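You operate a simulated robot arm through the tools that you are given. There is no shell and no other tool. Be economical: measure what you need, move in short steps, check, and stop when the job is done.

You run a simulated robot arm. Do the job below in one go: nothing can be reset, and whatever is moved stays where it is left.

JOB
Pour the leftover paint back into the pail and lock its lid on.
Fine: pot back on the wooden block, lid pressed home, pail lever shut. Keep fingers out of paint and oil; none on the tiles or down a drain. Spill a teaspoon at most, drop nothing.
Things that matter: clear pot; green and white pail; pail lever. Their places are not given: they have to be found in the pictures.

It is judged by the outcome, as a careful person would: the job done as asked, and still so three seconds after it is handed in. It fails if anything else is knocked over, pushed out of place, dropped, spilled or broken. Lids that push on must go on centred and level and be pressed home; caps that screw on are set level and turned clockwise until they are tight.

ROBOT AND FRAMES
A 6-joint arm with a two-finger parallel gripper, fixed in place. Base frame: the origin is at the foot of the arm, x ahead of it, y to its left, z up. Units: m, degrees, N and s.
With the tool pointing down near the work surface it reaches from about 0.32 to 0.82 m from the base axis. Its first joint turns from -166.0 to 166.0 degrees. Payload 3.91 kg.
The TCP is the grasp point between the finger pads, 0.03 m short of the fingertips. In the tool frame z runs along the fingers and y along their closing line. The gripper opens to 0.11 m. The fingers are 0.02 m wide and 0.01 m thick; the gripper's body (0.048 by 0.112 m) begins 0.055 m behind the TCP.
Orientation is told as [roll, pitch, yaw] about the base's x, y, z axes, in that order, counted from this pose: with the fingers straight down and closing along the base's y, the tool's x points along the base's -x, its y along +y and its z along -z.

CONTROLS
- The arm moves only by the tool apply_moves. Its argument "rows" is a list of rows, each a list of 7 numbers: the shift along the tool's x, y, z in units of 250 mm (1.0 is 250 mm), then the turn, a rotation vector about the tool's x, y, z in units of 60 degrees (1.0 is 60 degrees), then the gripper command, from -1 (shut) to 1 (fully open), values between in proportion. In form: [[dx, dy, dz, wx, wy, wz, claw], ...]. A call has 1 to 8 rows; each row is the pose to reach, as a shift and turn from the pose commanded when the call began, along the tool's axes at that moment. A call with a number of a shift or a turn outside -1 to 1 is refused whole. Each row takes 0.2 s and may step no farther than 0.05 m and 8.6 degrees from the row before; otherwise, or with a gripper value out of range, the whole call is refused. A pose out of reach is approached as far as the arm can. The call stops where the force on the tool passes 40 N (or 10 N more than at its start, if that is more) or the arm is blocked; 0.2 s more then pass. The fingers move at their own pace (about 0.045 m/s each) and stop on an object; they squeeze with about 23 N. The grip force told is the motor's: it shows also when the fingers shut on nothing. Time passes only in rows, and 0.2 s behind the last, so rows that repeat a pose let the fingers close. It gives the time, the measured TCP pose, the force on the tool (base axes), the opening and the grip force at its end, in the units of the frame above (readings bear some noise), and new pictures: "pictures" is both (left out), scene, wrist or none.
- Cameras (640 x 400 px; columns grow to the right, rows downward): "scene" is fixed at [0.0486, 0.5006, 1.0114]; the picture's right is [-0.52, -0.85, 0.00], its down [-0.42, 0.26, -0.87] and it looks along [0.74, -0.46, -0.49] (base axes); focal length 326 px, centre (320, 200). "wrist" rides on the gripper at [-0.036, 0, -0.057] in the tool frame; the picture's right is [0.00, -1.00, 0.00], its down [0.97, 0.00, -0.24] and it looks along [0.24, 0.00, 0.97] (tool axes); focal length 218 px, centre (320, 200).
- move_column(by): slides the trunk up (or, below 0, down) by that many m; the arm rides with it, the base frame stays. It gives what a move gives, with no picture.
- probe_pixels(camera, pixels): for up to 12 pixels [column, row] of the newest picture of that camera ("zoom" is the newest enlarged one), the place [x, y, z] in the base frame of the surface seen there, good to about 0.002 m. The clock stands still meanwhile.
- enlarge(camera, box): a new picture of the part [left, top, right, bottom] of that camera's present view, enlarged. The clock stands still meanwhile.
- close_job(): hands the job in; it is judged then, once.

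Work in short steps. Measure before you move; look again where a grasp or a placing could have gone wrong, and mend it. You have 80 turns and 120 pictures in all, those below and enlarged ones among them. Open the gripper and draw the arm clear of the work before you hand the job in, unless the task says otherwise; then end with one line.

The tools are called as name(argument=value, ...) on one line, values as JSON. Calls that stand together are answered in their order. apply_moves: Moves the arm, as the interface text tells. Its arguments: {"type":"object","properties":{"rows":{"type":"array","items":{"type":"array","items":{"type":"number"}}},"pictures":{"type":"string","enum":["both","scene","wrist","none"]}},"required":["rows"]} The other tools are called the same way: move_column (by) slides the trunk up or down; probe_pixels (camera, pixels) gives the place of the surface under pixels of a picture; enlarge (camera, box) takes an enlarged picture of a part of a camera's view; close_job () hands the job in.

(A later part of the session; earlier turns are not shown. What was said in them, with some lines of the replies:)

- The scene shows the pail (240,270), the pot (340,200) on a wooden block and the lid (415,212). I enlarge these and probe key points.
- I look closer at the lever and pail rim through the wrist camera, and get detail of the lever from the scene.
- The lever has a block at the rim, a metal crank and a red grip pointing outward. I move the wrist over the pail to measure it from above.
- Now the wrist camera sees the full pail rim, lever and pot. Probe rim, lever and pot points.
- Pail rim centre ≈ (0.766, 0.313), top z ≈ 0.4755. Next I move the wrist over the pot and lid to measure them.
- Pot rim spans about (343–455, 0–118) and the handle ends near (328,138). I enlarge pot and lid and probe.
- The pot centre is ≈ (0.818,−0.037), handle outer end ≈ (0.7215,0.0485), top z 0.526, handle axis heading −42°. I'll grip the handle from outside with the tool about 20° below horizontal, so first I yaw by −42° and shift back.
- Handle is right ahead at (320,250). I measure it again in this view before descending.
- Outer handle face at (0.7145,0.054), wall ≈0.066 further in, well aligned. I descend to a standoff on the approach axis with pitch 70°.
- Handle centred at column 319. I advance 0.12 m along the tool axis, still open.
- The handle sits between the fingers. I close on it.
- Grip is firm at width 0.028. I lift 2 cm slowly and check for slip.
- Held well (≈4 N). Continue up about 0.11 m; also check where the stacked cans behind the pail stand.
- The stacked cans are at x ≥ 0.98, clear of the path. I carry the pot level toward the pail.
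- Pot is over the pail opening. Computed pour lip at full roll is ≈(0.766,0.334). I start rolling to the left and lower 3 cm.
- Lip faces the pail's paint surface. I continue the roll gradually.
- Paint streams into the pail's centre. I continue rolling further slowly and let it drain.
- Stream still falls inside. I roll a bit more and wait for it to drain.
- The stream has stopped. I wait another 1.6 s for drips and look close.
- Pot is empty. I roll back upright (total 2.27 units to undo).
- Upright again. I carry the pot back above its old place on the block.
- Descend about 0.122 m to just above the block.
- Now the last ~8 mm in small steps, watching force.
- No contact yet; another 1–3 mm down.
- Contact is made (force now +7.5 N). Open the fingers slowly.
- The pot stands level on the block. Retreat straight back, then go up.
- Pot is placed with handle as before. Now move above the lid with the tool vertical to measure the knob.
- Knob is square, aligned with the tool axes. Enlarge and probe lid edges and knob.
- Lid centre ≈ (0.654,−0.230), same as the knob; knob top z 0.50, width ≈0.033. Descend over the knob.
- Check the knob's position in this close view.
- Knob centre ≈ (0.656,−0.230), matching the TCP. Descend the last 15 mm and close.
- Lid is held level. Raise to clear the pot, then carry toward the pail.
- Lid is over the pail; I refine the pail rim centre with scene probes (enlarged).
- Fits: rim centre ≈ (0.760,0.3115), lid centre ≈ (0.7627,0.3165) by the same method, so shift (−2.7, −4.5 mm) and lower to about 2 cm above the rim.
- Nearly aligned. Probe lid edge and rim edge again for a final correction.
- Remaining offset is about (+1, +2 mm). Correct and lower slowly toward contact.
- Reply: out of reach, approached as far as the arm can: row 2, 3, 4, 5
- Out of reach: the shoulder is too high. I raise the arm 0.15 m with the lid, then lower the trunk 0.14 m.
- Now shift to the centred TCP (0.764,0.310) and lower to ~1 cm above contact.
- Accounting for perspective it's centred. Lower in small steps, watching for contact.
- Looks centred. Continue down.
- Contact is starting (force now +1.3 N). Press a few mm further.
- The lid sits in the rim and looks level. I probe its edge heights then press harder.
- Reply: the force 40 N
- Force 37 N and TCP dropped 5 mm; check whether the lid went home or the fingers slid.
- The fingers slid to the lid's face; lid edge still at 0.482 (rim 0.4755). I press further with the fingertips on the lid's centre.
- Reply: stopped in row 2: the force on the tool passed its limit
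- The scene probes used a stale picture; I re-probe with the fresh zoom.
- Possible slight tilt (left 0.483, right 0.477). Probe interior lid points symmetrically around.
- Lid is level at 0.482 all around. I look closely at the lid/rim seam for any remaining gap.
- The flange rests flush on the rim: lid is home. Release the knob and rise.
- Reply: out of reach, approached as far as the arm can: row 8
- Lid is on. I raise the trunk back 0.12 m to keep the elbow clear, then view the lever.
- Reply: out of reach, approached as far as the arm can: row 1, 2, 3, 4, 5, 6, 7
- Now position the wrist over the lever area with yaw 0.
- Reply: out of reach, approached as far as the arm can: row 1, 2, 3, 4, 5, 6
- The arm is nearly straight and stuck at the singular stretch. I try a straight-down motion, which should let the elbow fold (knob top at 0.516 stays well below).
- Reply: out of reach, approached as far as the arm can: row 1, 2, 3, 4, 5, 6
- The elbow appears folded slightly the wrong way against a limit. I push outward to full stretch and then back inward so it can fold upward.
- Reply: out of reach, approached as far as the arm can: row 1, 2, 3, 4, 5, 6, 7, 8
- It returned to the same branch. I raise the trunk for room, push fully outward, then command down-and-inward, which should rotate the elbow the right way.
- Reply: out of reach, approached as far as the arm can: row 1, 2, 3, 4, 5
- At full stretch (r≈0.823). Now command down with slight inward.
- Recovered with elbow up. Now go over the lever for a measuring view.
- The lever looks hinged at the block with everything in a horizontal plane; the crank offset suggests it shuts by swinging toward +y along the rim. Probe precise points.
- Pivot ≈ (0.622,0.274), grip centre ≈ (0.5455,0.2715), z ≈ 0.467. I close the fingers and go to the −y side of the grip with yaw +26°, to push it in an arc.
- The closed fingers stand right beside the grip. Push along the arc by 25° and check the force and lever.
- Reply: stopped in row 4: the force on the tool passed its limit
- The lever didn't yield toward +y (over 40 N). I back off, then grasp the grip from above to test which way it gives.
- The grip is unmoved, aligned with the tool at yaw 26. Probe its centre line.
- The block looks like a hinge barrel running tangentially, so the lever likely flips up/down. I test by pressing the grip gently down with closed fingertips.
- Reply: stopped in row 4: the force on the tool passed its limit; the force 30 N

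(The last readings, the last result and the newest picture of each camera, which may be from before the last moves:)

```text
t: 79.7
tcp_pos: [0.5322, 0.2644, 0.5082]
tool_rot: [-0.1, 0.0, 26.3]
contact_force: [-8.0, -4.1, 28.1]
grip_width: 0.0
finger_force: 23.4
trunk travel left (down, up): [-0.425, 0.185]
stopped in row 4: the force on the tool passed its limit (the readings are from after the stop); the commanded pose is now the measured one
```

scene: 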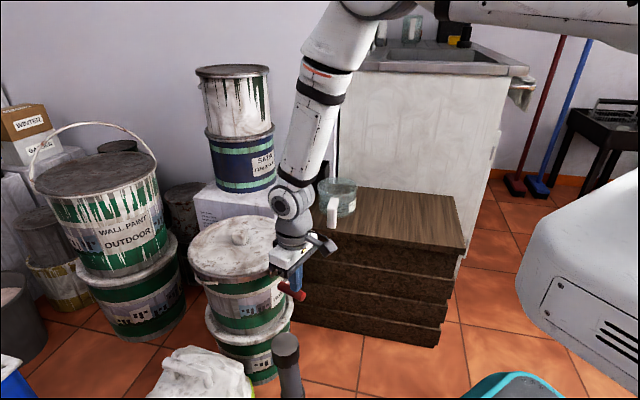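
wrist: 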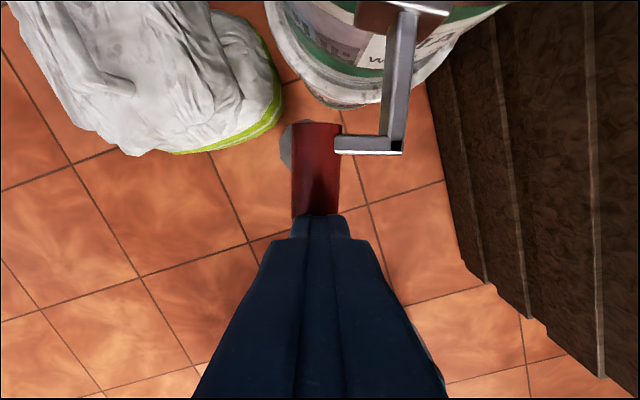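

No yield downward either. I grasp the red grip from above and test up and −y.

apply_moves(rows=[[0, 0, -0.06, 0, 0, 0, -0.5], [0, 0, -0.15, 0, 0, 0, 0], [-0.025, 0.004, -0.15, 0, 0, 0, 0], [-0.025, 0.004, -0.1, 0, 0, 0, 0], [-0.025, 0.004, 0, 0, 0, 0, 0], [-0.025, 0.004, 0.08, 0, 0, 0, 0], [-0.025, 0.004, 0.16, 0, 0, 0, 0]], pictures="none")

apply_moves(rows=[[0, 0, 0, 0, 0, 0, -1], [0, 0, 0, 0, 0, 0, -1], [0, 0, 0, 0, 0, 0, -1], [0, 0, 0, 0, 0, 0, -1]], pictures="wrist")

```text
t: 81.3
tcp_pos: [0.538, 0.2672, 0.4653]
tool_rot: [0.0, 0.2, 26.3]
contact_force: [0.3, -0.6, -0.7]
grip_width: 0.055
finger_force: 0.0
trunk travel left (down, up): [-0.425, 0.185]
```

```text
t: 82.3
tcp_pos: [0.5372, 0.2679, 0.4646]
tool_rot: [0.0, 0.2, 26.2]
contact_force: [0.4, -6.0, -0.5]
grip_width: 0.021
finger_force: 44.7
trunk travel left (down, up): [-0.425, 0.185]
```

wrist: 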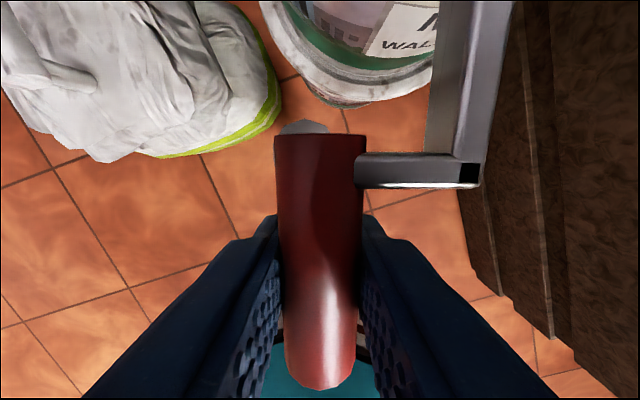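

Grip held at 0.021. Lift test: 10 mm up in small steps.

apply_moves(rows=[[0, 0, -0.01, 0, 0, 0, -1], [0, 0, -0.02, 0, 0, 0, -1], [0, 0, -0.03, 0, 0, 0, -1], [0, 0, -0.04, 0, 0, 0, -1]], pictures="wrist")

```text
t: 83.5
tcp_pos: [0.5381, 0.2678, 0.4719]
tool_rot: [0.0, 0.4, 26.4]
contact_force: [7.8, 2.8, -25.5]
grip_width: 0.0214
finger_force: 44.4
trunk travel left (down, up): [-0.425, 0.185]
stopped in row 4: the force on the tool passed its limit (the readings are from after the stop); the commanded pose is now the measured one
```

wrist: 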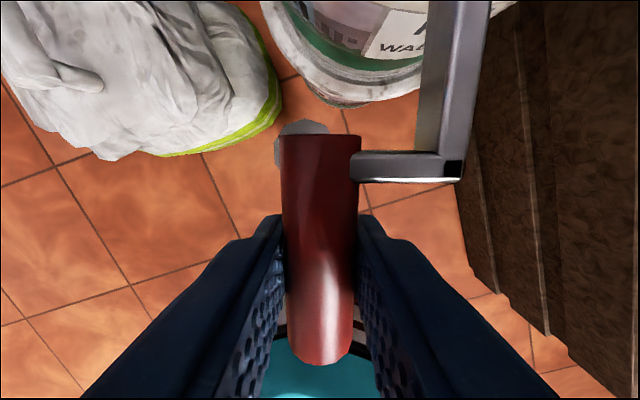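

It resists lifting too (fingers slid). Lower back and test sideways toward −y.

apply_moves(rows=[[0, 0, 0.02, 0, 0, 0, -1], [0, -0.012, 0.026, 0, 0, 0, -1], [0, -0.024, 0.026, 0, 0, 0, -1], [0, -0.036, 0.026, 0, 0, 0, -1], [0, -0.048, 0.026, 0, 0, 0, -1]], pictures="wrist")

```text
t: 84.7
tcp_pos: [0.5397, 0.2576, 0.4669]
tool_rot: [0.0, 0.3, 26.5]
contact_force: [-20.7, 11.5, 25.9]
grip_width: 0.0238
finger_force: 45.6
trunk travel left (down, up): [-0.425, 0.185]
```

wrist: 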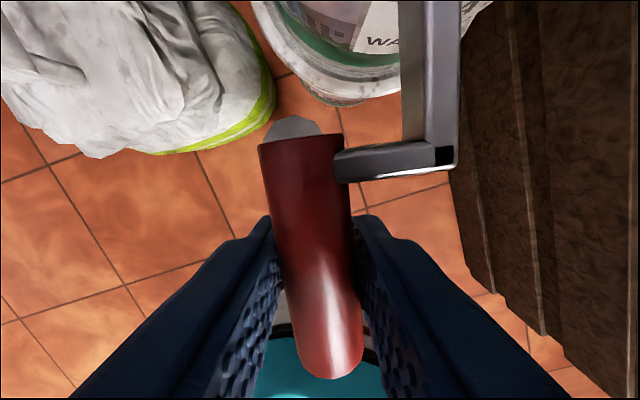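

The lever yields toward −y (grip rotated ~8°). I release and will push it from its +y side with closed fingers along the arc.

apply_moves(rows=[[0, 0.01, -0.005, 0, 0, 0, 0], [0, 0.01, -0.01, 0, 0, 0, 0], [0, 0.01, -0.12, 0, 0, 0, 0], [0, 0.01, -0.28, 0, 0, 0, 0], [0.015, 0.07, -0.3, 0, 0, -0.06, -1], [0.03, 0.133, -0.3, 0, 0, -0.125, -1], [0.03, 0.133, -0.3, 0, 0, -0.125, -1], [0.03, 0.133, -0.3, 0, 0, -0.125, -1]], pictures="both")

enlarge(camera="wrist", box=[260, 0, 440, 200])

```text
t: 86.5
tcp_pos: [0.5233, 0.284, 0.5407]
tool_rot: [0.1, 0.4, 33.9]
contact_force: [-0.1, 0.7, -0.1]
grip_width: 0.0
finger_force: 22.6
trunk travel left (down, up): [-0.425, 0.185]
```

scene: 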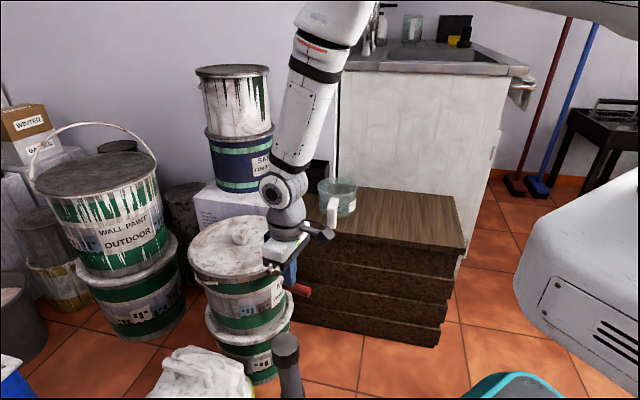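
wrist: 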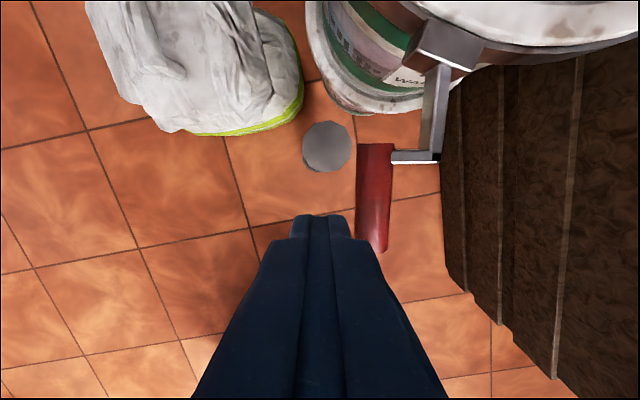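

```text
2.00 times, centred on (350, 100) of wrist
```

zoom: 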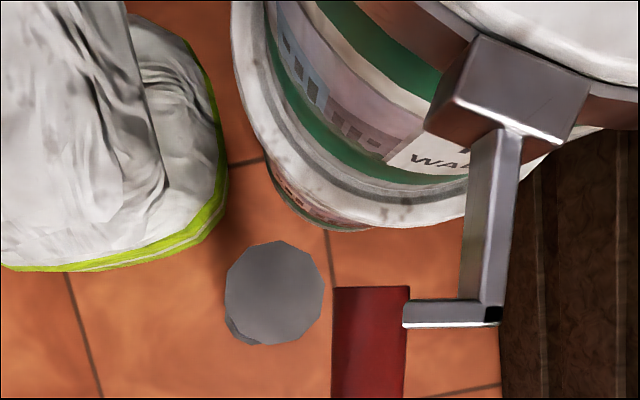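

The arm has clearly turned about the block. I lower the closed fingers beside the grip and push along the arc.

apply_moves(rows=[[0, 0, 0.1, 0, 0, 0, -1], [0, 0, 0.2, 0, 0, 0, -1], [0, 0, 0.263, 0, 0, 0, -1]], pictures="none")

apply_moves(rows=[[0, -0.036, 0, 0, 0, 0, -1], [0.014, -0.058, 0, 0, 0, -0.067, -1], [0.028, -0.08, 0, 0, 0, -0.133, -1], [0.038, -0.104, 0, 0, 0, -0.2, -1], [0.048, -0.128, 0, 0, 0, -0.267, -1], [0.055, -0.154, 0, 0, 0, -0.333, -1], [0.062, -0.179, 0, 0, 0, -0.4, -1]], pictures="both")

```text
t: 87.3
tcp_pos: [0.5206, 0.2825, 0.4763]
tool_rot: [0.2, 0.4, 33.8]
contact_force: [0.6, 0.3, -0.9]
grip_width: 0.0001
finger_force: 22.2
trunk travel left (down, up): [-0.425, 0.185]
```

```text
t: 88.9
tcp_pos: [0.5324, 0.237, 0.476]
tool_rot: [0.2, 0.3, 57.8]
contact_force: [0.5, 1.1, 5.7]
grip_width: 0.0004
finger_force: 22.9
trunk travel left (down, up): [-0.425, 0.185]
```

scene: 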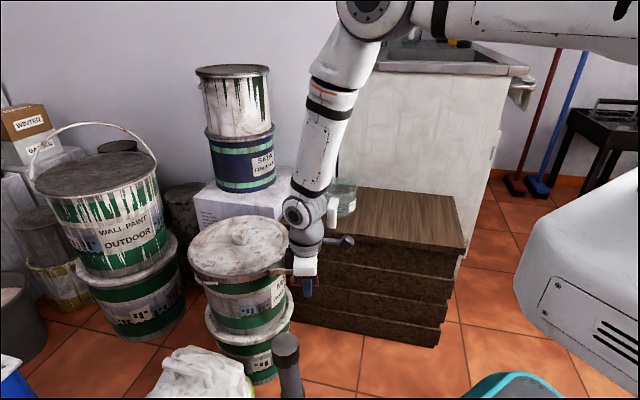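
wrist: 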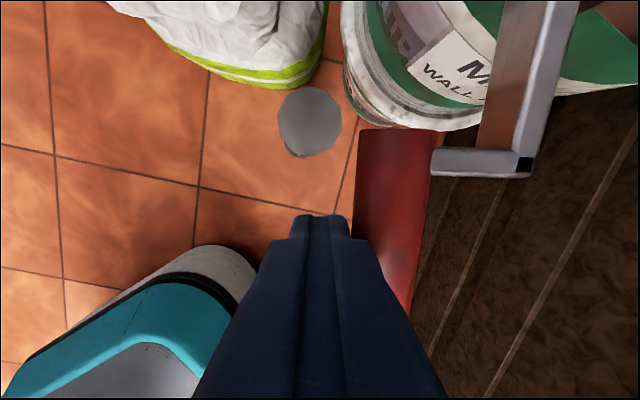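

The lever swings with light force. Continue the arc another 40°.

apply_moves(rows=[[0.014, -0.023, 0, 0, 0, -0.067, -1], [0.028, -0.046, 0, 0, 0, -0.133, -1], [0.039, -0.071, 0, 0, 0, -0.2, -1], [0.049, -0.096, 0, 0, 0, -0.267, -1], [0.057, -0.122, 0, 0, 0, -0.333, -1], [0.064, -0.148, 0, 0, 0, -0.4, -1], [0.068, -0.175, 0, 0, 0, -0.467, -1], [0.071, -0.202, 0, 0, 0, -0.533, -1]], pictures="both")

```text
t: 90.7
tcp_pos: [0.5666, 0.1959, 0.4763]
tool_rot: [0.5, 0.2, 89.9]
contact_force: [-1.0, -0.9, 0.5]
grip_width: 0.0
finger_force: 22.6
trunk travel left (down, up): [-0.425, 0.185]
```

scene: 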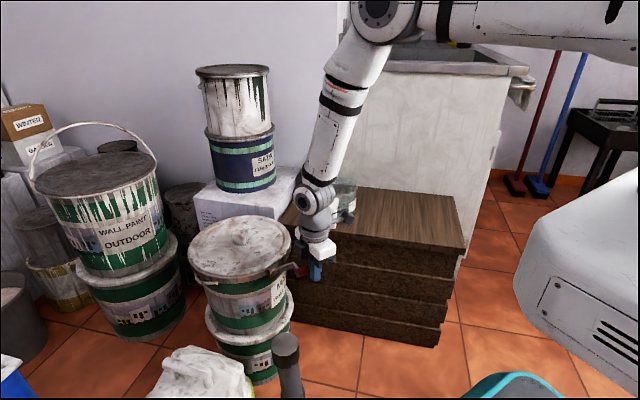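
wrist: 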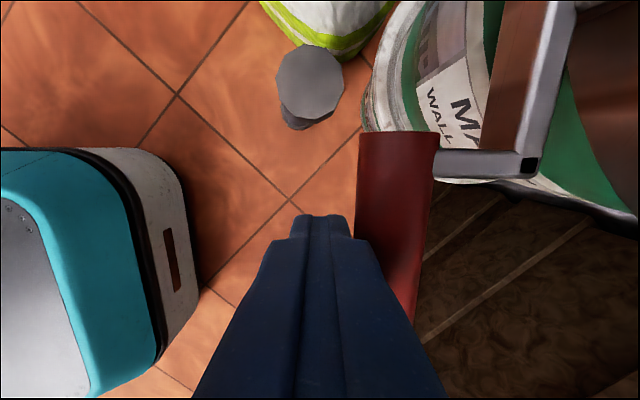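

Lever now points about −y. Continue until it stops against the pail.

apply_moves(rows=[[0.014, -0.023, 0, 0, 0, -0.067, -1], [0.028, -0.046, 0, 0, 0, -0.133, -1], [0.039, -0.071, 0, 0, 0, -0.2, -1], [0.049, -0.096, 0, 0, 0, -0.267, -1], [0.057, -0.122, 0, 0, 0, -0.333, -1], [0.064, -0.148, 0, 0, 0, -0.4, -1]], pictures="both")

```text
t: 92.0
tcp_pos: [0.5908, 0.1803, 0.4768]
tool_rot: [1.3, 0.0, 111.8]
contact_force: [-14.3, -1.4, 21.2]
grip_width: 0.0
finger_force: 23.7
trunk travel left (down, up): [-0.425, 0.185]
stopped in row 6: the force on the tool passed its limit (the readings are from after the stop); the commanded pose is now the measured one
```

scene: 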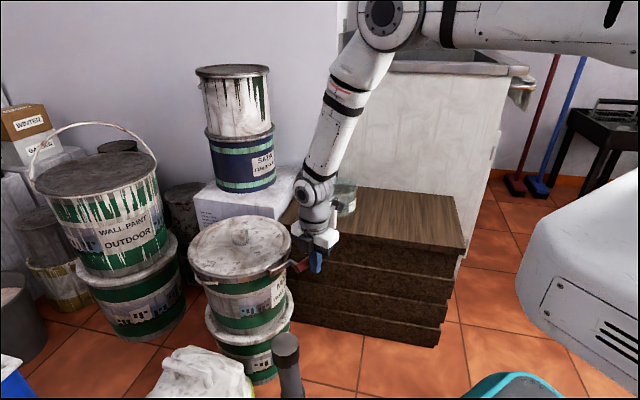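
wrist: 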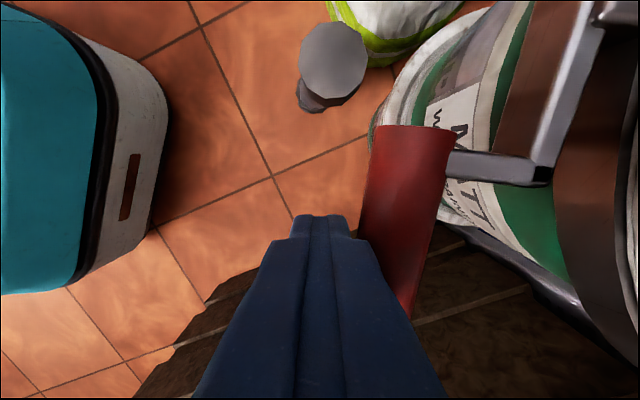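

It stopped hard at about the tangent direction. I back off, rise and look from above.

apply_moves(rows=[[0, 0.05, 0, 0, 0, 0, -1], [0, 0.1, 0, 0, 0, 0, -1], [0, 0.12, -0.15, 0, 0, 0.1, -1], [0, 0.12, -0.3, 0, 0, 0.2, -1], [0, 0.12, -0.45, 0, 0, 0.3, -1], [0, 0.12, -0.6, 0, 0, 0.4, -1]], pictures="both")

enlarge(camera="wrist", box=[320, 0, 560, 150])

enlarge(camera="scene", box=[245, 245, 325, 295])

```text
t: 93.4
tcp_pos: [0.5686, 0.1669, 0.6249]
tool_rot: [1.1, 0.3, 87.7]
contact_force: [0.0, -0.2, -0.1]
grip_width: 0.0
finger_force: 23.3
trunk travel left (down, up): [-0.425, 0.185]
```

scene: 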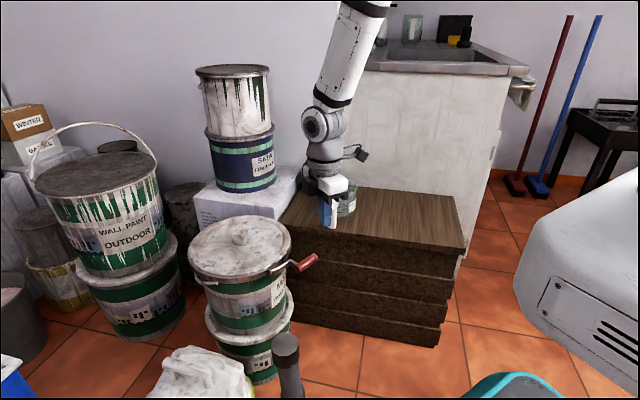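
wrist: 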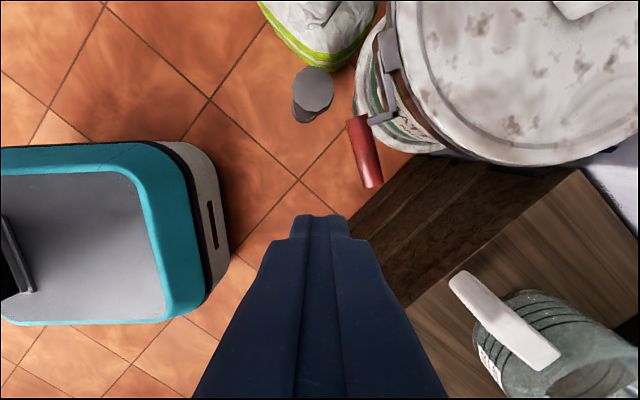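

```text
2.67 times, centred on (440, 75) of wrist
```

zoom: 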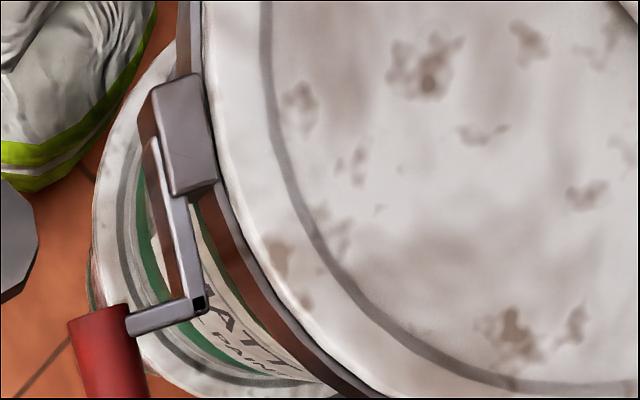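

```text
8.00 times, centred on (285, 270) of scene
```

zoom: 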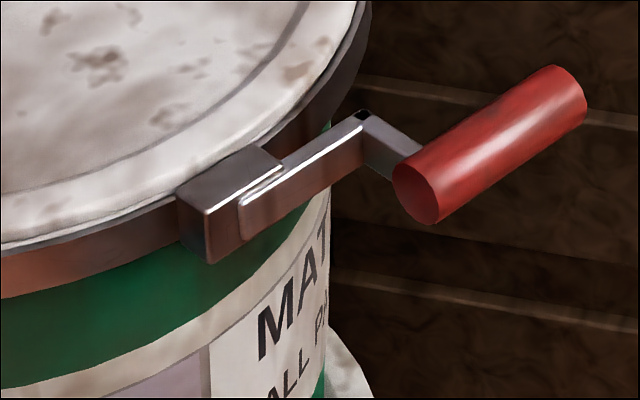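

The lever arm lies flush along the block, tangent to the ring: shut. I open the gripper, withdraw, and check the lid and pot.

apply_moves(rows=[[0, 0.1, -0.1, 0, 0, 0.1, 0], [0, 0.2, -0.2, 0, 0, 0.2, 1], [0, 0.3, -0.3, 0, 0, 0.3, 1], [0, 0.4, -0.4, 0, 0, 0.4, 1], [0, 0.5, -0.45, 0, 0, 0.5, 1]], pictures="scene")

enlarge(camera="scene", box=[180, 160, 372, 300])

probe_pixels(camera="scene", pixels=[[200, 252], [207, 263], [230, 273], [250, 272], [270, 262], [283, 250], [284, 238], [270, 224], [220, 224], [200, 236], [240, 250]])

```text
t: 94.6
tcp_pos: [0.4445, 0.1755, 0.7385]
tool_rot: [0.8, 0.9, 57.6]
contact_force: [-0.7, -0.2, 0.3]
grip_width: 0.1035
finger_force: 0.0
trunk travel left (down, up): [-0.425, 0.185]
```

scene: 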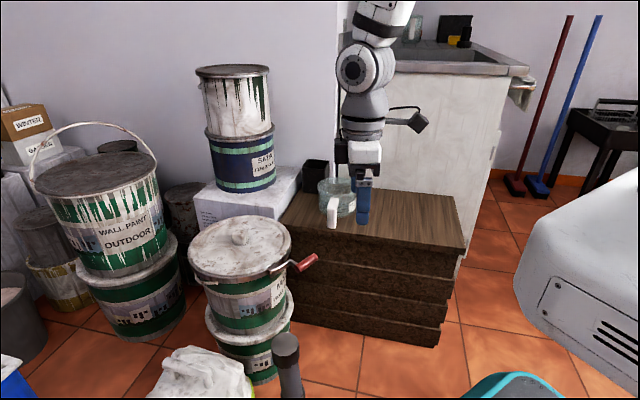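

```text
2.86 times, centred on (276, 230) of scene
```

zoom: 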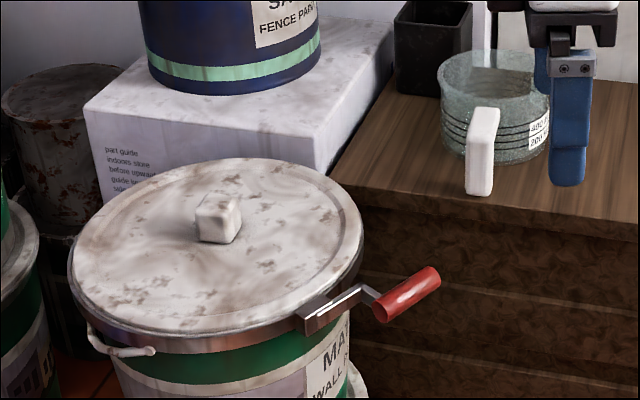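

```text
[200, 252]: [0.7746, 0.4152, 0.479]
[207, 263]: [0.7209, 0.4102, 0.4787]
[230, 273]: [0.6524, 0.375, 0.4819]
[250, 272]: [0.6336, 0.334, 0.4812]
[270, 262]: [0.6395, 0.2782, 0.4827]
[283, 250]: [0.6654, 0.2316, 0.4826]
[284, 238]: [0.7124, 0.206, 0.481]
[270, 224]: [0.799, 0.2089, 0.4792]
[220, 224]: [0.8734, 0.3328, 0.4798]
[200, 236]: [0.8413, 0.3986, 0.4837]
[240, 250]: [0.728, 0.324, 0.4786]
```

The lid is level (0.479–0.483 all around), its flange rests on the rim, and the lever is shut. The pot is upright on the block, and the arm is clear with the gripper open, so I hand in.

close_job()

```text
The job is handed in.
```

The leftover paint is back in the pail, the lid is pressed on level, the lever is swung shut to its stop, and the emptied pot is back on the wooden block; I saw no spills and dropped nothing.
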